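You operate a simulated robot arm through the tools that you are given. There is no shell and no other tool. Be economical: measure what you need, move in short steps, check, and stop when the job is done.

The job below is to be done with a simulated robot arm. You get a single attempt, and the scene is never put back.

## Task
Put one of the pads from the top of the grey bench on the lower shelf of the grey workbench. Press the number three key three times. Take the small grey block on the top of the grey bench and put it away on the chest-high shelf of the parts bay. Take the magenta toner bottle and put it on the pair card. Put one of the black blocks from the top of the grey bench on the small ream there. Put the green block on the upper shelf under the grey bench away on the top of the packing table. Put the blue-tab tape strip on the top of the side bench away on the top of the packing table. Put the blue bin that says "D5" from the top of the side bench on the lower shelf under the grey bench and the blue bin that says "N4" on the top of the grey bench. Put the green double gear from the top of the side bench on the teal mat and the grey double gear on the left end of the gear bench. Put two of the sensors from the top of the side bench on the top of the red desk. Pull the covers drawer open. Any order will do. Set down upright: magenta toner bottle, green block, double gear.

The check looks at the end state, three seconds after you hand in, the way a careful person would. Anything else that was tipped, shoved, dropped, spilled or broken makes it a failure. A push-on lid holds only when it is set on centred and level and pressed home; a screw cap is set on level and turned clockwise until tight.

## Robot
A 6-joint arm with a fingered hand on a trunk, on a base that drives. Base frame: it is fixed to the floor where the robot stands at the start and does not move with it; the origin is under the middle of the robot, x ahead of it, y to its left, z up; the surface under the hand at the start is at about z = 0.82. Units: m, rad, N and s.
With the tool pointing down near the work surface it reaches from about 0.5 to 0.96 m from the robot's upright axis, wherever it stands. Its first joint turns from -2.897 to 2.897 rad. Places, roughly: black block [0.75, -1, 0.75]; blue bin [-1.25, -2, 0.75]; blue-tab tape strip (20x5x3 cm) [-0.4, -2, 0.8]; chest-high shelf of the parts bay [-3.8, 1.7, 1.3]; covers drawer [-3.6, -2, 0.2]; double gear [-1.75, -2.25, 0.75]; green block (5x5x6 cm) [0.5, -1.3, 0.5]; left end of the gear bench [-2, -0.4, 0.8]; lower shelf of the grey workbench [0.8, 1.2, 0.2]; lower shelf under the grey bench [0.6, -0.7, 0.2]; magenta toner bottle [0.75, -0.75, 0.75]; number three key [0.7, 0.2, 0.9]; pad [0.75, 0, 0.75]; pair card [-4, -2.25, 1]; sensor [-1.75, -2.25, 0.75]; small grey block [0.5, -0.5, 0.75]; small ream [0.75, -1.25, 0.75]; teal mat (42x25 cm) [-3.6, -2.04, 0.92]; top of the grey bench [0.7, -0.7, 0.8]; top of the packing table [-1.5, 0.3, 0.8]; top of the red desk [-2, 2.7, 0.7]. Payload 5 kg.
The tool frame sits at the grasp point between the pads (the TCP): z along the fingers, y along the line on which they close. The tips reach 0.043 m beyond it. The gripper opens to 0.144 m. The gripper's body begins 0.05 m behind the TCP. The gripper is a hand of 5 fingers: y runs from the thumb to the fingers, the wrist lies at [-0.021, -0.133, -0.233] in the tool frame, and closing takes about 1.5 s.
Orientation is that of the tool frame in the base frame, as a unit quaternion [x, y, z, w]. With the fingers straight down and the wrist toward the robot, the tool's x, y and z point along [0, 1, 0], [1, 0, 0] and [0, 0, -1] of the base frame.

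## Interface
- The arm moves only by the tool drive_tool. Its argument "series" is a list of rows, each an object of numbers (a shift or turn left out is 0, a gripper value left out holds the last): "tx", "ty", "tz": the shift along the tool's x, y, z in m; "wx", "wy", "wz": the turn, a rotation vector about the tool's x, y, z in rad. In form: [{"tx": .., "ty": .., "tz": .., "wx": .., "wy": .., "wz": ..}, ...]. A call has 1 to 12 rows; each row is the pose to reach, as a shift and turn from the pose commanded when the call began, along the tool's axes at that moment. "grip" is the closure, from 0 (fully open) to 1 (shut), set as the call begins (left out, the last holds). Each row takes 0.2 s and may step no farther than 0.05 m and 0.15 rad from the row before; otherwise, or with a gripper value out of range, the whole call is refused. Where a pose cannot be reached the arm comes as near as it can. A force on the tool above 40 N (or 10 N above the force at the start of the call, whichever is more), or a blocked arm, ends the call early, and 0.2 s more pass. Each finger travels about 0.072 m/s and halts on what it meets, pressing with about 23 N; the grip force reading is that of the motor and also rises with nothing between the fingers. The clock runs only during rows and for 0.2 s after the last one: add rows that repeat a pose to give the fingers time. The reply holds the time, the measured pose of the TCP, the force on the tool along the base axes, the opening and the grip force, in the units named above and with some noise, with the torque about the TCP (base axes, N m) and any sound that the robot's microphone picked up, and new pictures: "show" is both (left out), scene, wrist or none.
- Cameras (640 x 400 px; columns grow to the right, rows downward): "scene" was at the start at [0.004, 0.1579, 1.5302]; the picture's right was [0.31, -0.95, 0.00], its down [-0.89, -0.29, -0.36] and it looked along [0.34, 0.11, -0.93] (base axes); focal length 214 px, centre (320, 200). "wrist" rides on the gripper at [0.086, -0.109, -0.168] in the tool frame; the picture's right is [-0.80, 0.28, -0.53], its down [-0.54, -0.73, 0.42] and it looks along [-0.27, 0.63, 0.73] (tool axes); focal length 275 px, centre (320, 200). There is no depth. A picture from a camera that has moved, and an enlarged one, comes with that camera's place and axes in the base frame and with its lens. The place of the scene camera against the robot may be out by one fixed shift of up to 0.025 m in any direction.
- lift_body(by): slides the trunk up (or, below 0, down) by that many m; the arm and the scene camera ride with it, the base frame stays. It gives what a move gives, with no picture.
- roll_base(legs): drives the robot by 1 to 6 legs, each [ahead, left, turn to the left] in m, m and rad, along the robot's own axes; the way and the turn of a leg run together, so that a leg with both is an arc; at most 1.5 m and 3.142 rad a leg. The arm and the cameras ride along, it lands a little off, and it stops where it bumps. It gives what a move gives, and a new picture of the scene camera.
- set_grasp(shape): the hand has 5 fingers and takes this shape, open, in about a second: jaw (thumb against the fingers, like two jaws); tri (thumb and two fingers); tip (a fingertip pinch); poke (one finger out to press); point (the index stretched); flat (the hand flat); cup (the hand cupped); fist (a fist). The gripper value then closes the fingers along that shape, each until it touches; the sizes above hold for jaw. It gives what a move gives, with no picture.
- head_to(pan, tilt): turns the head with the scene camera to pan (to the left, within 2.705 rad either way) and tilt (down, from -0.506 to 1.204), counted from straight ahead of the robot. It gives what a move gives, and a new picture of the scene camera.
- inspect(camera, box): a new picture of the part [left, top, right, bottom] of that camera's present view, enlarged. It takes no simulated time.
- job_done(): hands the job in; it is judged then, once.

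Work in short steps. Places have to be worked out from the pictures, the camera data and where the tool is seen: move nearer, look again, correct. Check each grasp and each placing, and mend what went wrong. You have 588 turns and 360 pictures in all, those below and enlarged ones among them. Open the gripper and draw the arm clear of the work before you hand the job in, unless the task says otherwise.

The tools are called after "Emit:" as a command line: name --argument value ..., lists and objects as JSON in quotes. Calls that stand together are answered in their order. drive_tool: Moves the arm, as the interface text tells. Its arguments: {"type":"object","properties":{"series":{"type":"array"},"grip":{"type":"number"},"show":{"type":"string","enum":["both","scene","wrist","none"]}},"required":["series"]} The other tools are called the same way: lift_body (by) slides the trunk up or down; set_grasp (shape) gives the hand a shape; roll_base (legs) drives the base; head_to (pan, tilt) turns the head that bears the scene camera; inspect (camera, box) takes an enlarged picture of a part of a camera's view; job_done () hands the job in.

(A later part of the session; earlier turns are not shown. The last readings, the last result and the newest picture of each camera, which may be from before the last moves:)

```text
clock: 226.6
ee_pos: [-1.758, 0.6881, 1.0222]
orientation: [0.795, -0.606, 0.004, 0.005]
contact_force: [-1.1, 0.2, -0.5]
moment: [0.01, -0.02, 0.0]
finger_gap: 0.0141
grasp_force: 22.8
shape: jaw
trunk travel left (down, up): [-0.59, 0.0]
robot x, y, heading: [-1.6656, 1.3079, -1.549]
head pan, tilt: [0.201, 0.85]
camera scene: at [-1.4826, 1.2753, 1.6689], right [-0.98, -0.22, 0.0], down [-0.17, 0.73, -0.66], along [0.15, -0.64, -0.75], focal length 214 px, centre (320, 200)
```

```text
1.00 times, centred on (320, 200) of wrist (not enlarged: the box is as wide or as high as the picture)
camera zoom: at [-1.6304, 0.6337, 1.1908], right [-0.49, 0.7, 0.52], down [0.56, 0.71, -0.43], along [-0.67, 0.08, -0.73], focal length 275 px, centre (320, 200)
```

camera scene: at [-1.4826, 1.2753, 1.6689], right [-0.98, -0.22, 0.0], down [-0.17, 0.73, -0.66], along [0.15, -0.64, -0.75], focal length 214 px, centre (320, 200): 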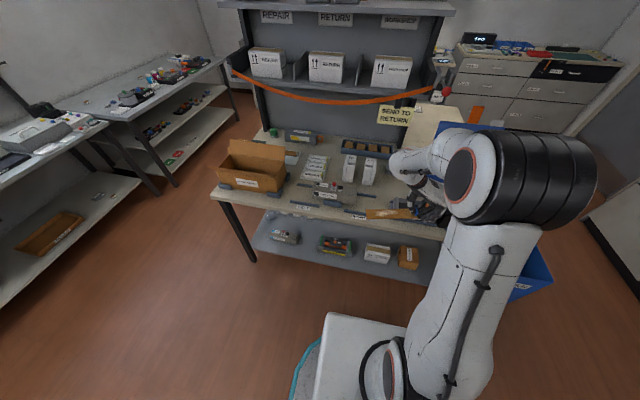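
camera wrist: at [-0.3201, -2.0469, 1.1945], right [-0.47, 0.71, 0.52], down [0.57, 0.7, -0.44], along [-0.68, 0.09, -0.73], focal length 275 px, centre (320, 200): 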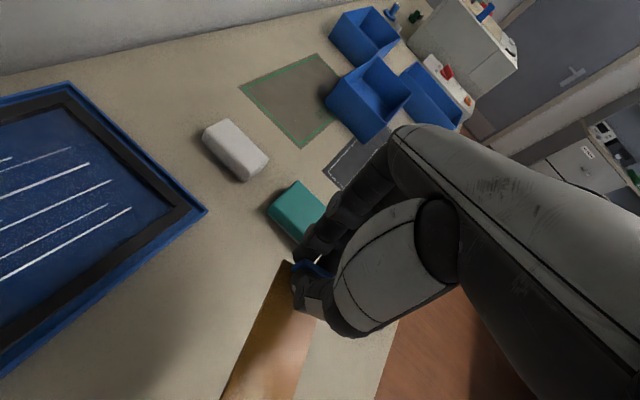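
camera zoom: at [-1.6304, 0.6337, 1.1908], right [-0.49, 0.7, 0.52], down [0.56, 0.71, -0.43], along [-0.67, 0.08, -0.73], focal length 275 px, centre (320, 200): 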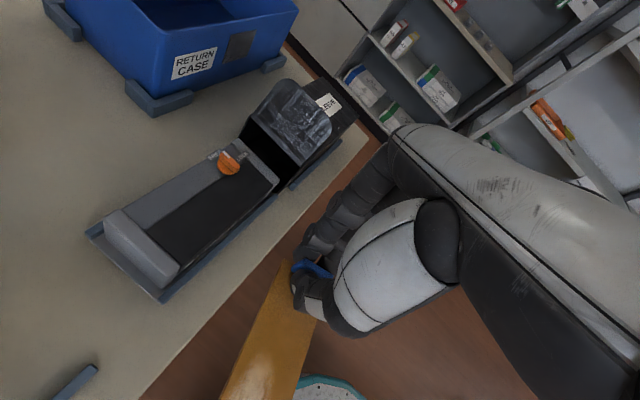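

Free area near (-1.74, 0.37). I rotate the hand so the strip points back toward me, then drive in.

Emit:
drive_tool --series '[{"wz": -0.14}, {"wz": -0.28}, {"wz": -0.42}, {"wz": -0.56}, {"wz": -0.7}, {"wz": -0.84}, {"wz": -0.95}]' --show "none"

Emit:
roll_base --legs '[[0.2, -0.03, -0.02]]'

Emit:
inspect --camera "wrist" --box '[0, 0, 640, 400]'

```text
clock: 228.2
ee_pos: [-1.7563, 0.6871, 1.0216]
orientation: [0.985, -0.174, 0.002, 0.006]
contact_force: [0.6, 0.3, 1.0]
moment: [0.0, 0.01, 0.0]
finger_gap: 0.0141
grasp_force: 23.1
shape: jaw
trunk travel left (down, up): [-0.59, 0.0]
robot x, y, heading: [-1.668, 1.3076, -1.551]
head pan, tilt: [0.201, 0.85]
```

```text
clock: 229.8
ee_pos: [-1.7962, 0.4888, 1.0209]
orientation: [0.983, -0.184, 0.002, 0.006]
contact_force: [-0.4, -0.4, -0.2]
moment: [0.01, 0.01, 0.0]
finger_gap: 0.0141
grasp_force: 23.1
shape: jaw
trunk travel left (down, up): [-0.59, 0.0]
robot x, y, heading: [-1.692, 1.108, -1.572]
head pan, tilt: [0.201, 0.85]
camera scene: at [-1.5102, 1.072, 1.6689], right [-0.98, -0.2, 0.0], down [-0.15, 0.74, -0.66], along [0.13, -0.65, -0.75], focal length 214 px, centre (320, 200)
```

scene: 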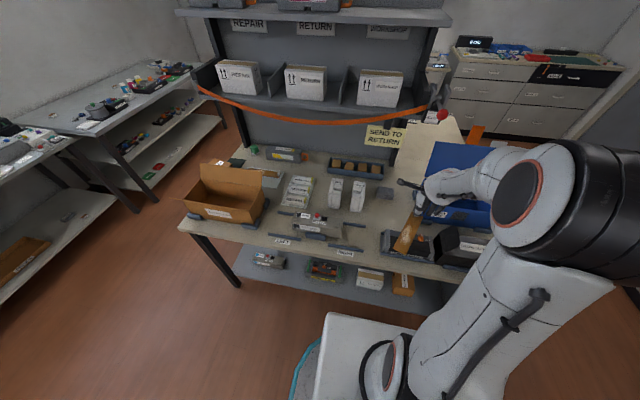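

```text
1.00 times, centred on (320, 200) of wrist (not enlarged: the box is as wide or as high as the picture)
camera zoom: at [-1.6774, 0.5601, 1.1887], right [-0.85, 0.03, 0.53], down [-0.24, 0.87, -0.43], along [-0.48, -0.5, -0.73], focal length 275 px, centre (320, 200)
```

zoom: 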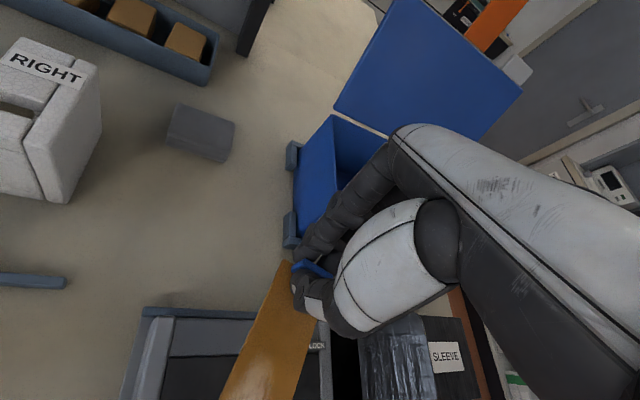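

I re-plan: strip along x at y≈0.405 with the tab at x≈-1.795. Rotate +1.2 and move over it.

Emit:
drive_tool --series '[{"wz": 0.14}, {"wz": 0.28}, {"wz": 0.42}, {"wz": 0.56}, {"wz": 0.7}, {"wz": 0.84}, {"wz": 0.98}, {"wz": 1.12}, {"wz": 1.2}]' --show "none"

Emit:
drive_tool --series '[{"tx": 0.04}, {"tx": 0.082, "ty": -0.002}, {"tx": 0.082, "ty": -0.002, "tz": 0.04}, {"tx": 0.082, "ty": -0.002, "tz": 0.08}]' --show "both"

```text
clock: 231.8
ee_pos: [-1.7967, 0.4901, 1.0205]
orientation: [-0.706, 0.708, -0.005, -0.004]
contact_force: [0.4, 0.0, -0.2]
moment: [0.02, 0.02, -0.03]
finger_gap: 0.014
grasp_force: 23.0
shape: jaw
trunk travel left (down, up): [-0.59, 0.0]
robot x, y, heading: [-1.69, 1.1009, -1.563]
head pan, tilt: [0.201, 0.85]
```

```text
clock: 232.8
ee_pos: [-1.7939, 0.4035, 0.9418]
orientation: [-0.706, 0.708, -0.005, -0.005]
contact_force: [0.2, 0.7, 0.5]
moment: [0.06, -0.01, 0.0]
finger_gap: 0.0141
grasp_force: 22.7
shape: jaw
trunk travel left (down, up): [-0.59, 0.0]
robot x, y, heading: [-1.693, 1.1041, -1.565]
head pan, tilt: [0.201, 0.85]
camera scene: at [-1.5101, 1.0722, 1.6689], right [-0.98, -0.2, 0.0], down [-0.15, 0.74, -0.66], along [0.13, -0.65, -0.75], focal length 214 px, centre (320, 200)
camera wrist: at [-1.6871, 0.3196, 1.1116], right [-0.28, 0.8, 0.52], down [0.73, 0.54, -0.43], along [-0.63, 0.26, -0.74], focal length 275 px, centre (320, 200)
```

scene: 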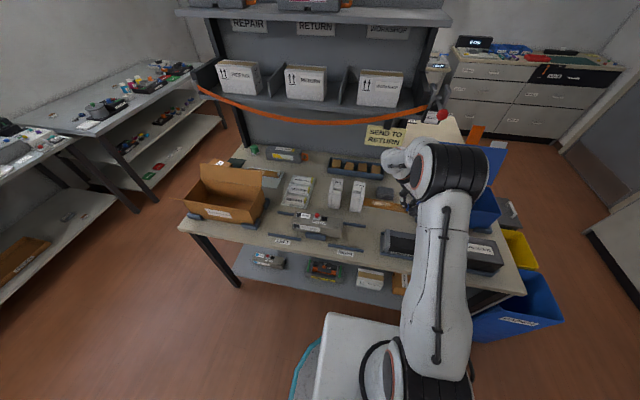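
wrist: 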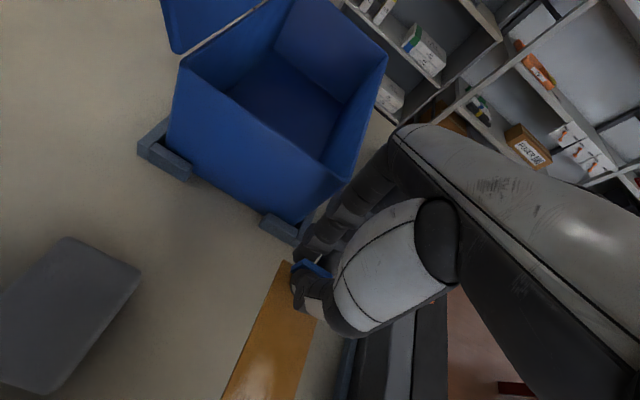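

Emit:
drive_tool --series '[{"ty": -0.008, "tx": 0.005, "wz": -0.12}, {"ty": -0.016, "tx": 0.01, "wz": -0.24}, {"ty": -0.016, "tx": 0.01, "wz": -0.24, "tz": 0.03}]' --show "wrist"

Emit:
inspect --camera "scene" --box '[300, 140, 460, 240]'

```text
clock: 233.6
ee_pos: [-1.7784, 0.3954, 0.9122]
orientation: [0.787, -0.617, 0.003, 0.006]
contact_force: [-0.8, 0.0, 0.4]
moment: [-0.01, 0.0, -0.02]
finger_gap: 0.014
grasp_force: 22.9
shape: jaw
trunk travel left (down, up): [-0.59, 0.0]
robot x, y, heading: [-1.6897, 1.107, -1.567]
head pan, tilt: [0.201, 0.85]
camera wrist: at [-1.6532, 0.3388, 1.0819], right [-0.47, 0.71, 0.52], down [0.58, 0.69, -0.43], along [-0.67, 0.1, -0.73], focal length 275 px, centre (320, 200)
```

wrist: 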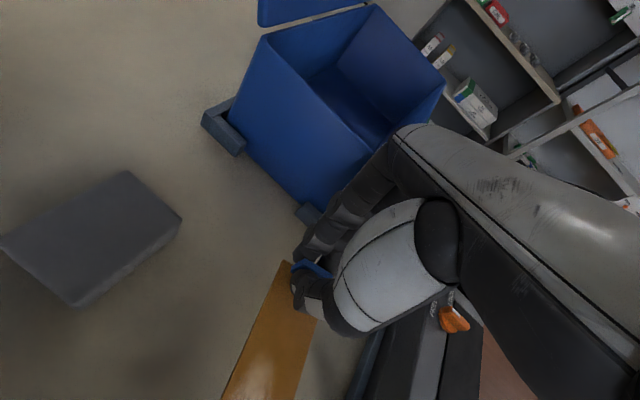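

```text
4.00 times, centred on (380, 190) of scene
camera zoom: at [-1.51, 1.0725, 1.6689], right [-0.98, -0.2, 0.0], down [-0.15, 0.74, -0.66], along [0.13, -0.65, -0.75], focal length 858 px, centre (80, 240)
```

zoom: 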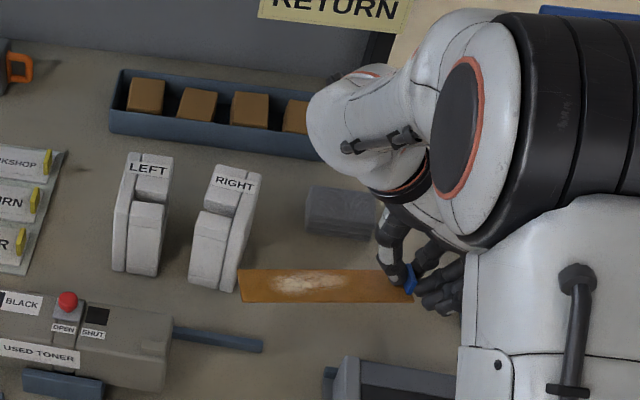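

Emit:
drive_tool --series '[{"tz": 0.02}, {"tz": 0.035}, {"tz": 0.042}, {"tz": 0.047}, {"tz": 0.052}, {"tz": 0.057}, {"tz": 0.062}, {"tz": 0.067}]' --show "none"

Emit:
inspect --camera "scene" --box '[300, 140, 460, 240]'

```text
clock: 235.0
ee_pos: [-1.78, 0.3926, 0.8656]
orientation: [0.787, -0.617, 0.007, 0.01]
contact_force: [1.4, 10.2, 21.1]
moment: [0.29, -0.53, 0.01]
finger_gap: 0.0155
grasp_force: 23.1
shape: jaw
trunk travel left (down, up): [-0.59, 0.0]
robot x, y, heading: [-1.6934, 1.1078, -1.57]
head pan, tilt: [0.201, 0.85]
stopped in row 6: the force on the tool passed its limit at 44 N (the readings are from after the stop); the commanded pose is now the measured one
```

```text
4.00 times, centred on (380, 190) of scene
camera zoom: at [-1.5096, 1.0759, 1.669], right [-0.98, -0.2, 0.0], down [-0.15, 0.73, -0.66], along [0.13, -0.65, -0.75], focal length 858 px, centre (80, 240)
```

zoom: 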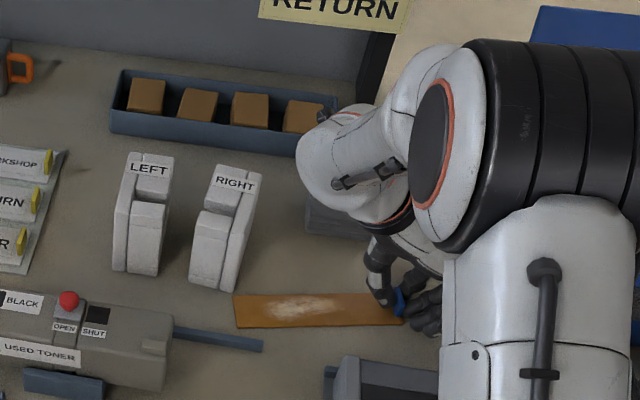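

Emit:
drive_tool --series '[{"tz": -0.003}, {"tz": -0.003}, {"tz": -0.003}]' --grip 0.7 --show "none"

Emit:
drive_tool --series '[{"tz": -0.02}, {"tz": -0.05}, {"tz": -0.09}, {"tz": -0.13}, {"tz": -0.16, "tx": -0.03}, {"tz": -0.17, "tx": -0.07}, {"tz": -0.17, "tx": -0.11}, {"tz": -0.17, "tx": -0.15}]'

```text
clock: 235.8
ee_pos: [-1.7793, 0.3914, 0.8663]
orientation: [0.787, -0.617, 0.005, 0.01]
contact_force: [-0.3, -0.5, 17.3]
moment: [0.01, -0.4, -0.02]
finger_gap: 0.0434
grasp_force: 0.0
shape: jaw
trunk travel left (down, up): [-0.59, 0.0]
robot x, y, heading: [-1.6941, 1.1014, -1.569]
head pan, tilt: [0.201, 0.85]
```

```text
clock: 237.6
ee_pos: [-1.8151, 0.5417, 1.0337]
orientation: [0.787, -0.617, 0.006, 0.009]
contact_force: [-0.6, 0.5, -0.4]
moment: [-0.01, -0.03, 0.02]
finger_gap: 0.0428
grasp_force: 0.0
shape: jaw
trunk travel left (down, up): [-0.59, 0.0]
robot x, y, heading: [-1.696, 1.1044, -1.567]
head pan, tilt: [0.201, 0.85]
camera scene: at [-1.5102, 1.0737, 1.6689], right [-0.98, -0.2, 0.0], down [-0.15, 0.74, -0.66], along [0.13, -0.65, -0.75], focal length 214 px, centre (320, 200)
camera wrist: at [-1.6894, 0.4867, 1.2035], right [-0.46, 0.72, 0.52], down [0.57, 0.69, -0.44], along [-0.67, 0.09, -0.73], focal length 275 px, centre (320, 200)
```

scene: 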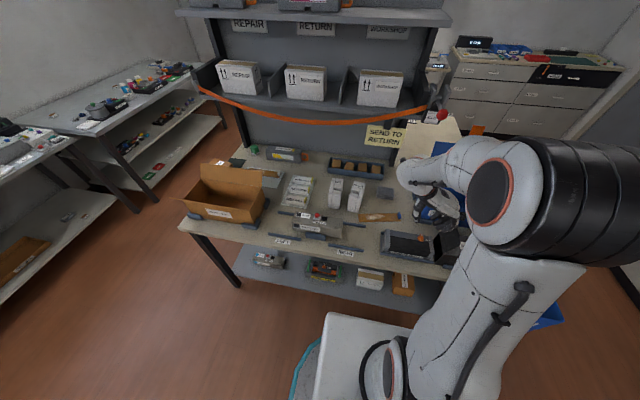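
wrist: 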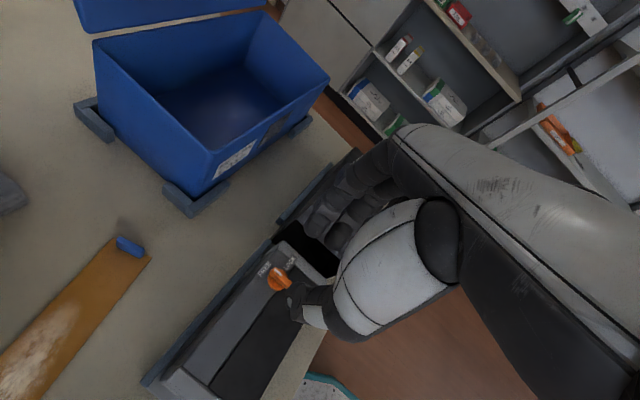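

Tape strip placed. Now drive round east to the side bench.

Emit:
roll_base --legs '[[-0.2, 0, 0], [0, 1.5, 0], [0, 0.05, 0], [1.4, 0, 0], [1.15, 0, 0], [0, -0.7, 0]]'

Emit:
head_to --pan -0.35 --tilt 0.7

Emit:
inspect --camera "wrist" --box '[0, 0, 640, 400]'

```text
clock: 262.3
ee_pos: [-0.9846, -1.816, 1.0345]
orientation: [0.784, -0.621, 0.006, 0.009]
contact_force: [-0.1, 0.5, -0.5]
moment: [0.01, 0.0, -0.01]
finger_gap: 0.0432
grasp_force: 0.1
shape: jaw
trunk travel left (down, up): [-0.59, 0.0]
robot x, y, heading: [-0.8575, -1.2549, -1.578]
head pan, tilt: [0.201, 0.85]
camera scene: at [-0.6745, -1.2869, 1.6689], right [-0.98, -0.19, 0.0], down [-0.14, 0.74, -0.66], along [0.13, -0.65, -0.75], focal length 214 px, centre (320, 200)
```

scene: 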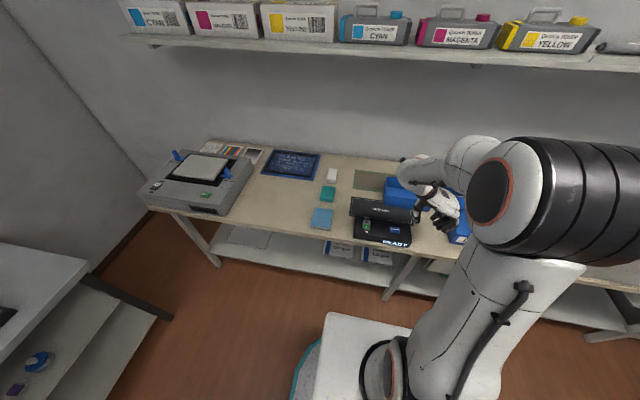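

```text
clock: 263.3
ee_pos: [-0.9828, -1.8157, 1.0315]
orientation: [0.785, -0.62, 0.005, 0.009]
contact_force: [0.4, 0.5, -1.2]
moment: [-0.01, -0.02, -0.03]
finger_gap: 0.043
grasp_force: 0.1
shape: jaw
trunk travel left (down, up): [-0.59, 0.0]
robot x, y, heading: [-0.8588, -1.2557, -1.577]
head pan, tilt: [-0.351, 0.7]
camera scene: at [-0.719, -1.2898, 1.6811], right [-0.94, 0.35, 0.0], down [0.22, 0.6, -0.76], along [-0.27, -0.72, -0.64], focal length 214 px, centre (320, 200)
```

scene: 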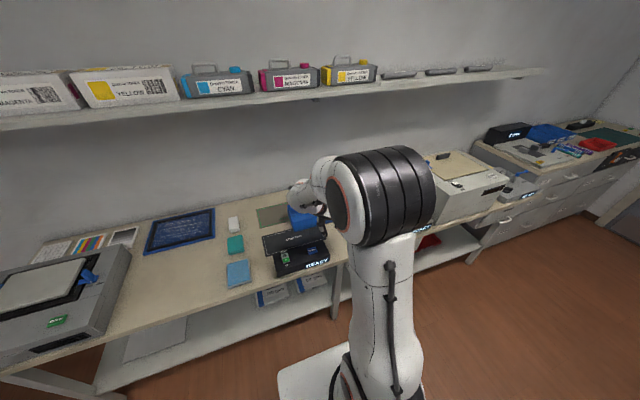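

```text
1.00 times, centred on (320, 200) of wrist (not enlarged: the box is as wide or as high as the picture)
camera zoom: at [-0.8587, -1.8727, 1.2029], right [-0.46, 0.72, 0.52], down [0.58, 0.69, -0.44], along [-0.67, 0.1, -0.73], focal length 275 px, centre (320, 200)
```

zoom: 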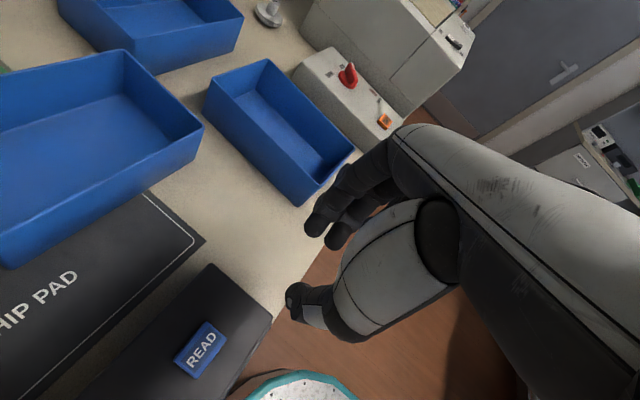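

Emit:
roll_base --legs '[[0.0, -0.65, 0]]'

Emit:
head_to --pan 0.25 --tilt 0.85

Emit:
inspect --camera "scene" --box '[200, 120, 440, 270]'

Emit:
inspect --camera "wrist" --box '[0, 0, 640, 400]'

```text
clock: 266.1
ee_pos: [-1.4807, -1.8153, 1.0338]
orientation: [0.784, -0.62, 0.012, 0.008]
contact_force: [8.4, 1.1, -0.8]
moment: [-0.02, 0.08, -0.19]
finger_gap: 0.041
grasp_force: 0.1
shape: jaw
trunk travel left (down, up): [-0.59, 0.0]
robot x, y, heading: [-1.3615, -1.2495, -1.577]
head pan, tilt: [-0.351, 0.7]
stopped in leg 1: the force on the tool passed its limit at 64 N (the readings are from after the stop); the commanded pose is now the measured one
camera scene: at [-1.2208, -1.2863, 1.681], right [-0.94, 0.35, 0.0], down [0.22, 0.6, -0.77], along [-0.27, -0.72, -0.64], focal length 214 px, centre (320, 200)
```

scene: 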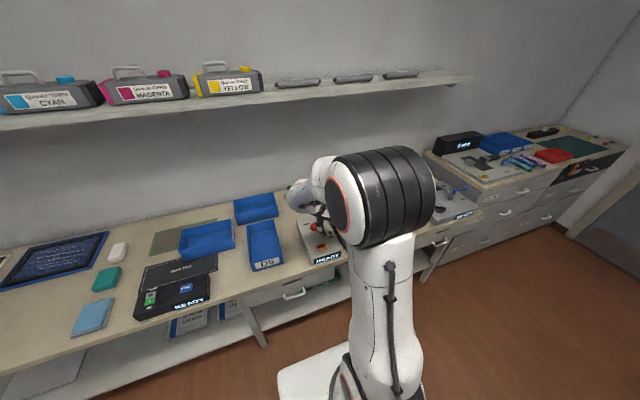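

```text
clock: 267.1
ee_pos: [-1.4819, -1.8156, 1.0335]
orientation: [0.785, -0.619, 0.012, 0.009]
contact_force: [13.9, 2.1, -2.1]
moment: [-0.03, 0.07, -0.2]
finger_gap: 0.0408
grasp_force: 0.0
shape: jaw
trunk travel left (down, up): [-0.59, 0.0]
robot x, y, heading: [-1.3582, -1.2496, -1.579]
head pan, tilt: [0.25, 0.85]
camera scene: at [-1.1722, -1.2827, 1.6687], right [-0.97, -0.24, 0.0], down [-0.18, 0.73, -0.66], along [0.16, -0.64, -0.75], focal length 214 px, centre (320, 200)
```

scene: 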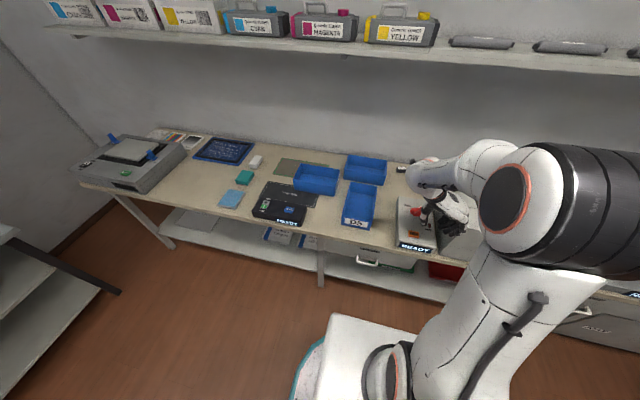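

```text
2.67 times, centred on (320, 195) of scene
camera zoom: at [-1.1722, -1.2827, 1.6687], right [-0.97, -0.24, 0.0], down [-0.18, 0.73, -0.66], along [0.16, -0.64, -0.75], focal length 572 px, centre (320, 213)
```

zoom: 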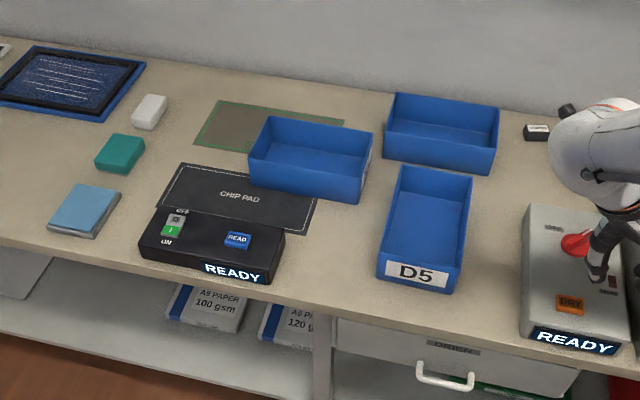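

```text
1.00 times, centred on (320, 200) of wrist (not enlarged: the box is as wide or as high as the picture)
camera zoom: at [-1.3576, -1.87, 1.2052], right [-0.46, 0.72, 0.51], down [0.58, 0.68, -0.44], along [-0.67, 0.09, -0.74], focal length 275 px, centre (320, 200)
```

zoom: 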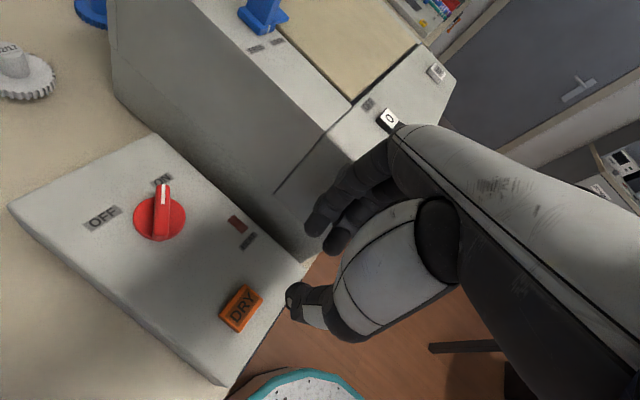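

Emit:
roll_base --legs '[[-0.02, 0.1, 0]]'

Emit:
inspect --camera "scene" --box '[270, 130, 430, 230]'

Emit:
inspect --camera "wrist" --box '[0, 0, 640, 400]'

```text
clock: 268.2
ee_pos: [-1.381, -1.7952, 1.0341]
orientation: [0.784, -0.62, 0.011, 0.009]
contact_force: [0.1, -0.1, 0.2]
moment: [0.01, 0.06, -0.02]
finger_gap: 0.0432
grasp_force: 0.0
shape: jaw
trunk travel left (down, up): [-0.59, 0.0]
robot x, y, heading: [-1.2574, -1.232, -1.576]
head pan, tilt: [0.25, 0.85]
camera scene: at [-1.072, -1.2633, 1.6688], right [-0.97, -0.24, 0.0], down [-0.18, 0.73, -0.66], along [0.16, -0.64, -0.75], focal length 214 px, centre (320, 200)
```

scene: 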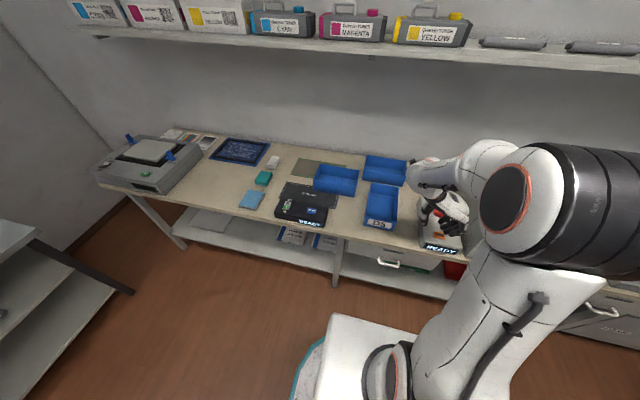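

```text
4.00 times, centred on (350, 180) of scene
camera zoom: at [-1.072, -1.2633, 1.6688], right [-0.97, -0.24, 0.0], down [-0.18, 0.73, -0.66], along [0.16, -0.64, -0.75], focal length 858 px, centre (200, 280)
```

zoom: 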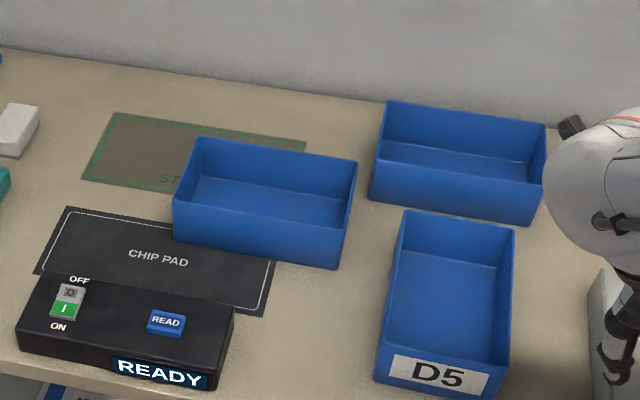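

```text
1.00 times, centred on (320, 200) of wrist (not enlarged: the box is as wide or as high as the picture)
camera zoom: at [-1.2576, -1.8505, 1.2053], right [-0.46, 0.72, 0.51], down [0.58, 0.68, -0.44], along [-0.67, 0.09, -0.74], focal length 275 px, centre (320, 200)
```

zoom: 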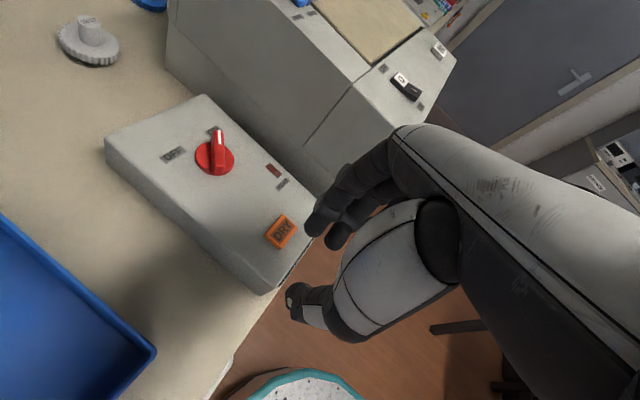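

Two other bins have side labels; D5 is clear. I'll grasp D5's left wall with jaws sideways and pitched (so the same pose fits the lower shelf). First yaw and pitch the hand here.

Emit:
drive_tool --series '[{"wz": 0.12, "tz": -0.03}, {"wz": 0.235, "tz": -0.06}]' --grip 0.5 --show "none"

Emit:
drive_tool --series '[{"wy": 0.14, "ty": -0.03}, {"wy": 0.28, "ty": -0.06}, {"wy": 0.42, "ty": -0.09}, {"wy": 0.56, "ty": -0.12}, {"wy": 0.7, "ty": -0.15}, {"wy": 0.84, "ty": -0.18}, {"wy": 0.98, "ty": -0.21}, {"wy": 1.047, "ty": -0.24}]' --show "wrist"

```text
clock: 268.8
ee_pos: [-1.3831, -1.7934, 1.0943]
orientation: [-0.706, 0.709, -0.013, -0.007]
contact_force: [-0.2, -0.3, -0.3]
moment: [-0.01, 0.0, -0.01]
finger_gap: 0.0715
grasp_force: 0.1
shape: jaw
trunk travel left (down, up): [-0.59, 0.0]
robot x, y, heading: [-1.2591, -1.2349, -1.581]
head pan, tilt: [0.25, 0.85]
```

```text
clock: 270.6
ee_pos: [-1.1413, -1.7932, 1.095]
orientation: [-0.605, 0.609, -0.364, -0.361]
contact_force: [-0.5, 0.7, 0.1]
moment: [0.02, 0.0, -0.02]
finger_gap: 0.0716
grasp_force: 0.0
shape: jaw
trunk travel left (down, up): [-0.59, 0.0]
robot x, y, heading: [-1.2584, -1.2289, -1.581]
head pan, tilt: [0.25, 0.85]
camera wrist: at [-1.0351, -1.6887, 1.2525], right [-0.28, 0.85, -0.45], down [0.73, -0.12, -0.67], along [-0.62, -0.52, -0.59], focal length 275 px, centre (320, 200)
```

wrist: 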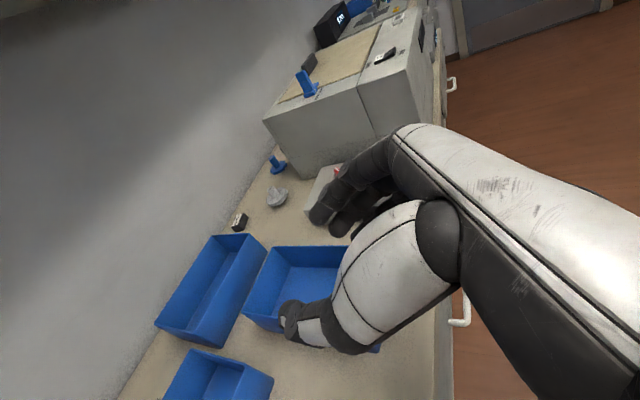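

Emit:
drive_tool --series '[{"tx": -0.019, "tz": 0.044, "ty": 0.003}, {"tx": -0.037, "tz": 0.088, "ty": 0.005}, {"tx": -0.056, "tz": 0.133, "ty": 0.007}]' --show "wrist"

Emit:
inspect --camera "scene" --box '[320, 140, 480, 240]'

```text
clock: 271.4
ee_pos: [-1.1489, -1.8855, 0.9814]
orientation: [-0.606, 0.609, -0.364, -0.361]
contact_force: [0.9, 0.0, 0.4]
moment: [0.0, 0.0, -0.01]
finger_gap: 0.0718
grasp_force: 0.2
shape: jaw
trunk travel left (down, up): [-0.59, 0.0]
robot x, y, heading: [-1.2601, -1.2331, -1.578]
head pan, tilt: [0.25, 0.85]
camera wrist: at [-1.0418, -1.7801, 1.1394], right [-0.28, 0.85, -0.45], down [0.73, -0.12, -0.67], along [-0.62, -0.52, -0.59], focal length 275 px, centre (320, 200)
```

wrist: 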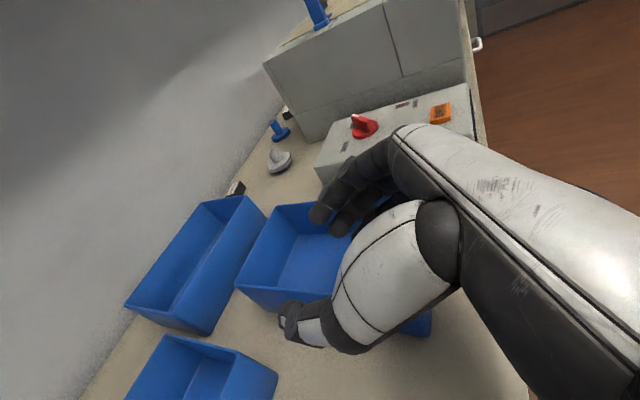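

```text
4.00 times, centred on (400, 190) of scene
camera zoom: at [-1.0728, -1.2638, 1.6689], right [-0.97, -0.24, 0.0], down [-0.18, 0.73, -0.66], along [0.16, -0.64, -0.75], focal length 858 px, centre (0, 240)
```

zoom: 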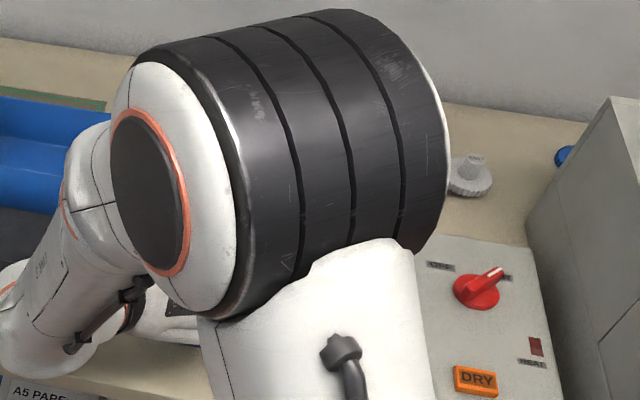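

Emit:
drive_tool --series '[{"tx": -0.03, "tz": 0.017}, {"tx": -0.045, "tz": 0.026}, {"tx": -0.054, "tz": 0.031}]' --show "wrist"

```text
clock: 271.8
ee_pos: [-1.1474, -1.8894, 0.9634]
orientation: [0.607, -0.601, 0.367, 0.368]
contact_force: [-0.4, 7.6, 28.4]
moment: [1.6, 1.55, -0.39]
finger_gap: 0.0715
grasp_force: 0.0
shape: jaw
trunk travel left (down, up): [-0.59, 0.0]
robot x, y, heading: [-1.2578, -1.2283, -1.586]
head pan, tilt: [0.25, 0.85]
stopped in row 2: the force on the tool passed its limit at 56 N (the readings are from after the stop); the commanded pose is now the measured one
camera wrist: at [-1.0387, -1.7795, 1.1189], right [-0.29, 0.84, -0.46], down [0.72, -0.12, -0.68], along [-0.63, -0.53, -0.57], focal length 275 px, centre (320, 200)
```

wrist: 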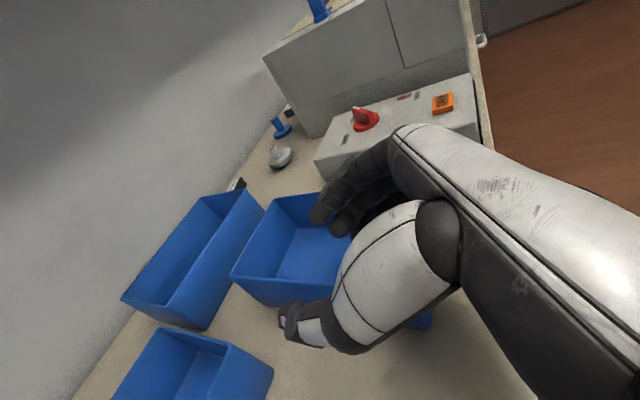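

Pinky hit the bin's front wall; raise, go 45 mm further in, then lower.

Emit:
drive_tool --series '[{"tx": 0.017, "tz": -0.01}, {"tx": 0.0395, "tz": 0.029}, {"tx": 0.02, "tz": 0.04}, {"tx": 0.003, "tz": 0.05}, {"tx": -0.014, "tz": 0.06}]' --show "wrist"

```text
clock: 272.9
ee_pos: [-1.1451, -1.9384, 0.9505]
orientation: [0.609, -0.597, 0.367, 0.372]
contact_force: [-0.3, 2.7, 18.6]
moment: [1.91, 0.73, -0.06]
finger_gap: 0.0717
grasp_force: 0.0
shape: jaw
trunk travel left (down, up): [-0.59, 0.0]
robot x, y, heading: [-1.2573, -1.231, -1.579]
head pan, tilt: [0.25, 0.85]
stopped in row 5: the force on the tool passed its limit at 53 N (the readings are from after the stop); the commanded pose is now the measured one
camera wrist: at [-1.0363, -1.8278, 1.1036], right [-0.3, 0.83, -0.46], down [0.72, -0.12, -0.69], along [-0.63, -0.54, -0.56], focal length 275 px, centre (320, 200)
```

wrist: 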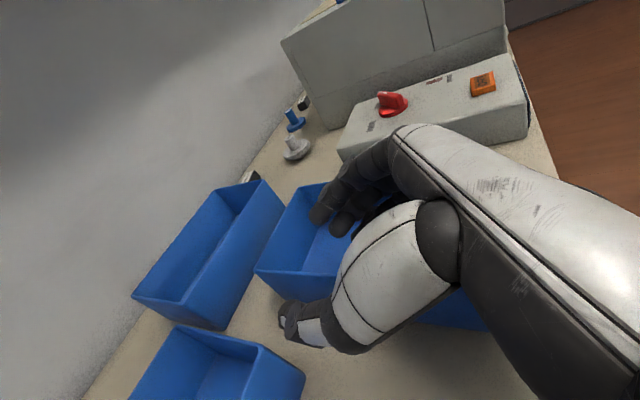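

The hand's heel hits the front wall in this pose. Switch plan: grip the front wall from straight above (fore-aft closing). Lift, unpitch, rotate back.

Emit:
drive_tool --series '[{"tx": 0.04, "tz": -0.023}, {"tx": 0.08, "tz": -0.046}, {"tx": 0.11, "tz": -0.07}, {"tx": 0.13, "tz": -0.1}]' --show "none"

Emit:
drive_tool --series '[{"wy": -0.14}, {"wy": -0.28}, {"wy": -0.42}, {"wy": -0.56}, {"wy": -0.7}, {"wy": -0.84}, {"wy": -0.98}, {"wy": -1.06}]' --show "none"

Emit:
drive_tool --series '[{"wz": -0.14}, {"wz": -0.28}, {"wz": -0.42}, {"wz": -0.56}, {"wz": -0.7}, {"wz": -0.84}, {"wz": -0.98}, {"wz": -1.12}, {"wz": -1.26}, {"wz": -1.38}]' --show "wrist"

```text
clock: 273.9
ee_pos: [-1.1449, -1.9076, 1.1083]
orientation: [0.608, -0.599, 0.367, 0.37]
contact_force: [-0.5, 0.5, 0.6]
moment: [0.01, 0.0, 0.0]
finger_gap: 0.0717
grasp_force: 0.0
shape: jaw
trunk travel left (down, up): [-0.59, 0.0]
robot x, y, heading: [-1.2576, -1.232, -1.58]
head pan, tilt: [0.25, 0.85]
```

```text
clock: 275.7
ee_pos: [-1.143, -1.907, 1.1092]
orientation: [0.706, -0.696, 0.087, 0.094]
contact_force: [0.5, -0.2, -0.2]
moment: [0.01, 0.01, -0.04]
finger_gap: 0.0719
grasp_force: 0.0
shape: jaw
out of reach, approached as far as the arm can: row 7, 8
trunk travel left (down, up): [-0.59, 0.0]
robot x, y, heading: [-1.2555, -1.2306, -1.574]
head pan, tilt: [0.25, 0.85]
```

```text
clock: 277.9
ee_pos: [-1.1439, -1.908, 1.1089]
orientation: [0.988, -0.087, 0.007, 0.13]
contact_force: [0.0, 0.4, -0.3]
moment: [0.02, 0.03, -0.01]
finger_gap: 0.0715
grasp_force: 0.1
shape: jaw
trunk travel left (down, up): [-0.59, 0.0]
robot x, y, heading: [-1.26, -1.231, -1.581]
head pan, tilt: [0.25, 0.85]
camera wrist: at [-1.0395, -1.7772, 1.2484], right [-0.83, 0.0, 0.56], down [-0.41, 0.67, -0.61], along [-0.38, -0.74, -0.56], focal length 275 px, centre (320, 200)
```

wrist: 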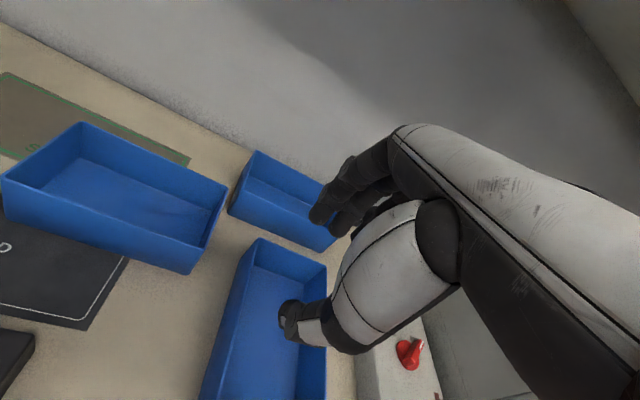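

Emit:
drive_tool --series '[{"wx": 0.13, "wy": -0.02, "wz": 0.012, "tx": -0.03, "ty": -0.025}, {"wx": 0.258, "wy": -0.04, "wz": 0.024, "tx": -0.067, "ty": -0.05}]' --show "wrist"

```text
clock: 278.5
ee_pos: [-1.2017, -1.8487, 1.0933]
orientation: [0.995, -0.1, 0.0, 0.0]
contact_force: [0.2, 0.1, -0.2]
moment: [-0.02, -0.01, -0.01]
finger_gap: 0.0716
grasp_force: 0.0
shape: jaw
trunk travel left (down, up): [-0.59, 0.0]
robot x, y, heading: [-1.2576, -1.2287, -1.58]
head pan, tilt: [0.25, 0.85]
camera wrist: at [-1.0958, -1.7601, 1.2628], right [-0.84, -0.12, 0.53], down [-0.39, 0.82, -0.42], along [-0.39, -0.56, -0.73], focal length 275 px, centre (320, 200)
```

wrist: 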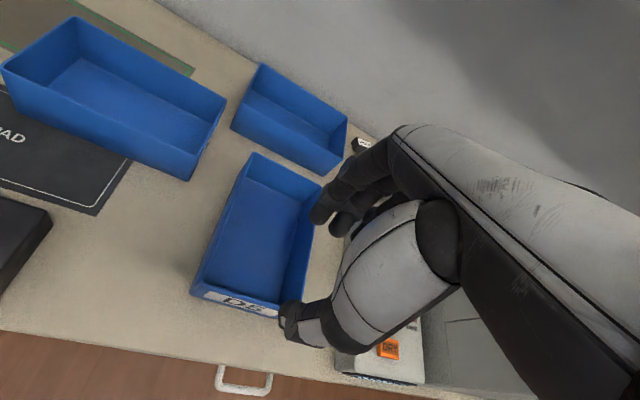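

Emit:
roll_base --legs '[[0, -0.07, 0.0]]'

Emit:
drive_tool --series '[{"tx": 0.035, "tz": 0.02, "wz": -0.1}, {"tx": 0.07, "ty": 0.012, "tz": 0.04, "wz": -0.2}, {"tx": 0.07, "ty": 0.012, "tz": 0.06, "wz": -0.2}]' --show "wrist"

```text
clock: 279.5
ee_pos: [-1.2721, -1.848, 1.0931]
orientation: [0.995, -0.101, 0.0, -0.001]
contact_force: [-0.5, 0.6, -0.2]
moment: [-0.03, -0.04, -0.02]
finger_gap: 0.0717
grasp_force: 0.1
shape: jaw
trunk travel left (down, up): [-0.59, 0.0]
robot x, y, heading: [-1.3318, -1.2297, -1.575]
head pan, tilt: [0.25, 0.85]
camera scene: at [-1.145, -1.2627, 1.669], right [-0.97, -0.24, 0.0], down [-0.18, 0.73, -0.66], along [0.16, -0.64, -0.75], focal length 214 px, centre (320, 200)
```

scene: 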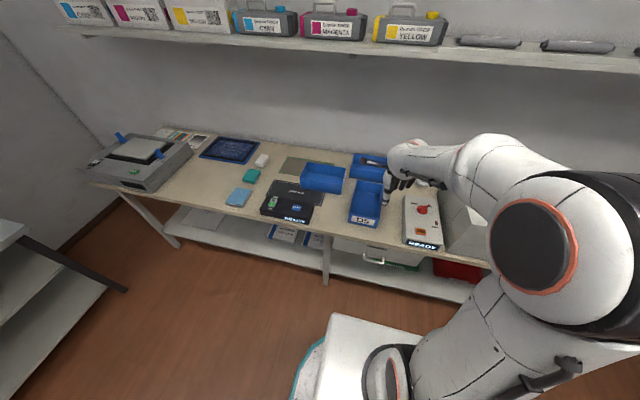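

```text
clock: 280.3
ee_pos: [-1.2056, -1.8737, 1.0329]
orientation: [1.0, 0.0, 0.0, 0.0]
contact_force: [-0.3, -0.7, 0.0]
moment: [0.03, -0.02, 0.02]
finger_gap: 0.0716
grasp_force: 0.1
shape: jaw
trunk travel left (down, up): [-0.59, 0.0]
robot x, y, heading: [-1.3283, -1.2312, -1.58]
head pan, tilt: [0.25, 0.85]
camera wrist: at [-1.1194, -1.7664, 1.2024], right [-0.8, -0.28, 0.53], down [-0.54, 0.73, -0.42], along [-0.27, -0.63, -0.73], focal length 275 px, centre (320, 200)
```

wrist: 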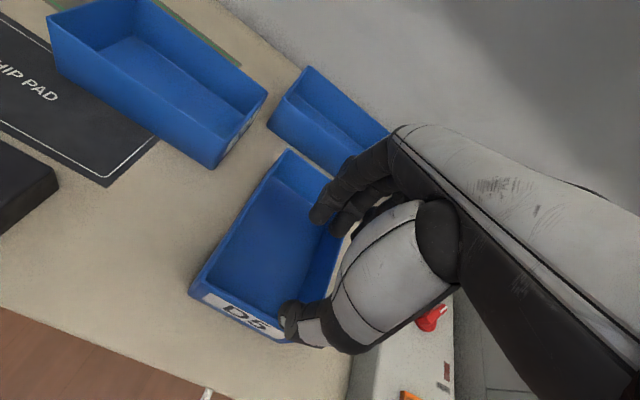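

Emit:
drive_tool --series '[{"tx": 0.003, "ty": -0.028, "tz": 0.02}, {"tx": 0.003, "ty": -0.028, "tz": 0.06}, {"tx": 0.003, "ty": -0.028, "tz": 0.085}, {"tx": 0.003, "ty": -0.028, "tz": 0.1}, {"tx": 0.003, "ty": -0.028, "tz": 0.112}]' --show "wrist"

```text
clock: 281.5
ee_pos: [-1.2019, -1.847, 0.9212]
orientation: [1.0, -0.001, 0.0, -0.001]
contact_force: [-0.1, -0.8, -0.5]
moment: [0.02, -0.03, -0.03]
finger_gap: 0.0716
grasp_force: 0.1
shape: jaw
trunk travel left (down, up): [-0.59, 0.0]
robot x, y, heading: [-1.3317, -1.2284, -1.58]
head pan, tilt: [0.25, 0.85]
camera wrist: at [-1.1162, -1.7388, 1.0906], right [-0.8, -0.28, 0.53], down [-0.54, 0.73, -0.42], along [-0.27, -0.63, -0.73], focal length 275 px, centre (320, 200)
```

wrist: 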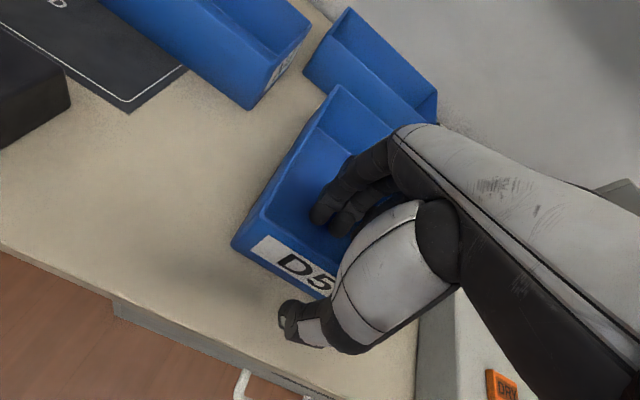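

Emit:
drive_tool --series '[{}, {}, {}, {}, {}, {}]' --grip 1.0 --show "none"

Emit:
drive_tool --series '[{"tz": -0.03}, {"tz": -0.06}, {"tz": -0.1}, {"tz": -0.14}]' --show "wrist"

Emit:
inspect --camera "scene" --box '[280, 130, 440, 250]'

```text
clock: 282.9
ee_pos: [-1.202, -1.8458, 0.9214]
orientation: [1.0, 0.0, 0.0, -0.001]
contact_force: [1.1, 0.0, 0.1]
moment: [-0.02, -0.01, 0.09]
finger_gap: 0.0
grasp_force: 22.7
shape: jaw
trunk travel left (down, up): [-0.59, 0.0]
robot x, y, heading: [-1.33, -1.2311, -1.581]
head pan, tilt: [0.25, 0.85]
```

```text
clock: 283.9
ee_pos: [-1.2023, -1.8449, 1.061]
orientation: [1.0, -0.001, 0.0, -0.001]
contact_force: [-0.1, 0.8, -2.2]
moment: [0.23, -0.07, 0.0]
finger_gap: 0.0002
grasp_force: 23.2
shape: jaw
trunk travel left (down, up): [-0.59, 0.0]
robot x, y, heading: [-1.3318, -1.2308, -1.581]
head pan, tilt: [0.25, 0.85]
camera wrist: at [-1.1161, -1.7378, 1.2309], right [-0.8, -0.29, 0.53], down [-0.54, 0.73, -0.42], along [-0.27, -0.62, -0.73], focal length 275 px, centre (320, 200)
```

wrist: 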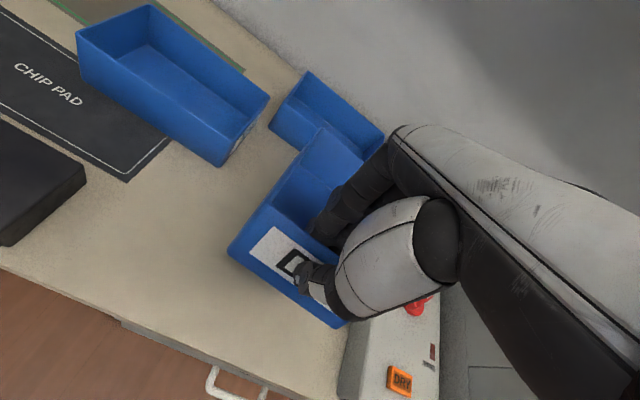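

```text
3.33 times, centred on (360, 190) of scene
camera zoom: at [-1.144, -1.2622, 1.6688], right [-0.97, -0.24, 0.0], down [-0.18, 0.73, -0.66], along [0.16, -0.64, -0.75], focal length 715 px, centre (187, 233)
```

zoom: 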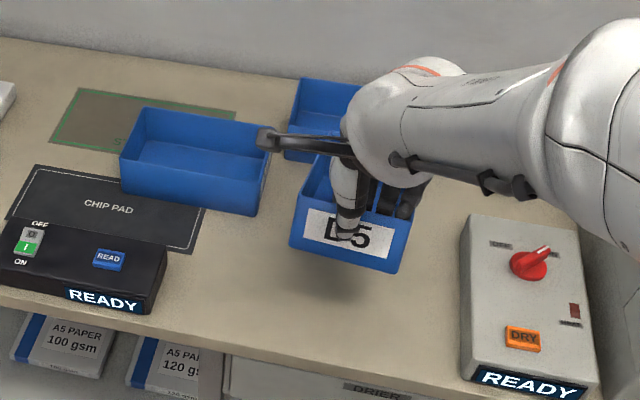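

D5 is held. Drive to the grey bench and turn, keeping the bin over clear areas.

Emit:
roll_base --legs '[[-0.05, 1.13, 0], [-0.23, 0, 0], [0, 0, 1.58], [-0.3, -0.2, 0]]'

Emit:
head_to --pan 0.0 --tilt 0.7

```text
clock: 296.8
ee_pos: [0.1162, -1.0251, 1.0624]
orientation: [0.702, 0.712, -0.001, 0.0]
contact_force: [-0.3, 0.3, -1.6]
moment: [0.03, 0.15, 0.01]
finger_gap: 0.0002
grasp_force: 22.9
shape: jaw
trunk travel left (down, up): [-0.59, 0.0]
robot x, y, heading: [-0.4996, -1.1609, 0.01]
head pan, tilt: [0.25, 0.85]
camera scene: at [-0.472, -1.002, 1.6689], right [0.25, -0.97, 0.0], down [-0.73, -0.19, -0.66], along [0.64, 0.17, -0.75], focal length 214 px, centre (320, 200)
```

scene: 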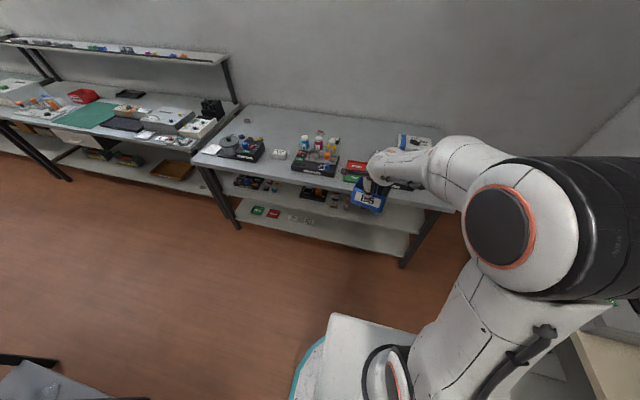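

```text
clock: 297.5
ee_pos: [0.1157, -1.0254, 1.062]
orientation: [0.702, 0.712, -0.001, -0.001]
contact_force: [-0.5, -0.1, -2.4]
moment: [0.02, 0.13, -0.02]
finger_gap: 0.0001
grasp_force: 23.3
shape: jaw
trunk travel left (down, up): [-0.59, 0.0]
robot x, y, heading: [-0.4995, -1.1625, 0.008]
head pan, tilt: [0.0, 0.7]
camera scene: at [-0.4622, -1.0209, 1.6811], right [0.01, -1.0, 0.0], down [-0.64, -0.01, -0.76], along [0.76, 0.01, -0.64], focal length 214 px, centre (320, 200)
```

scene: 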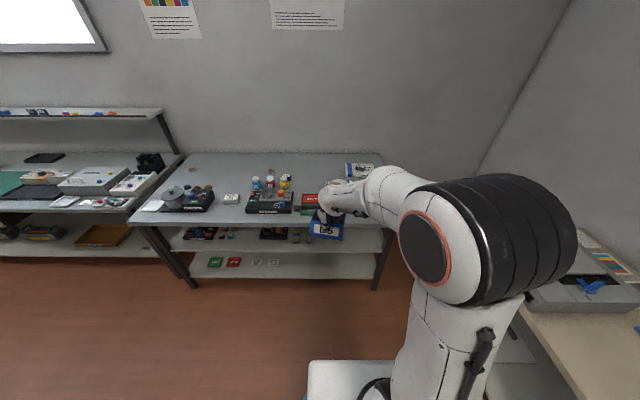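

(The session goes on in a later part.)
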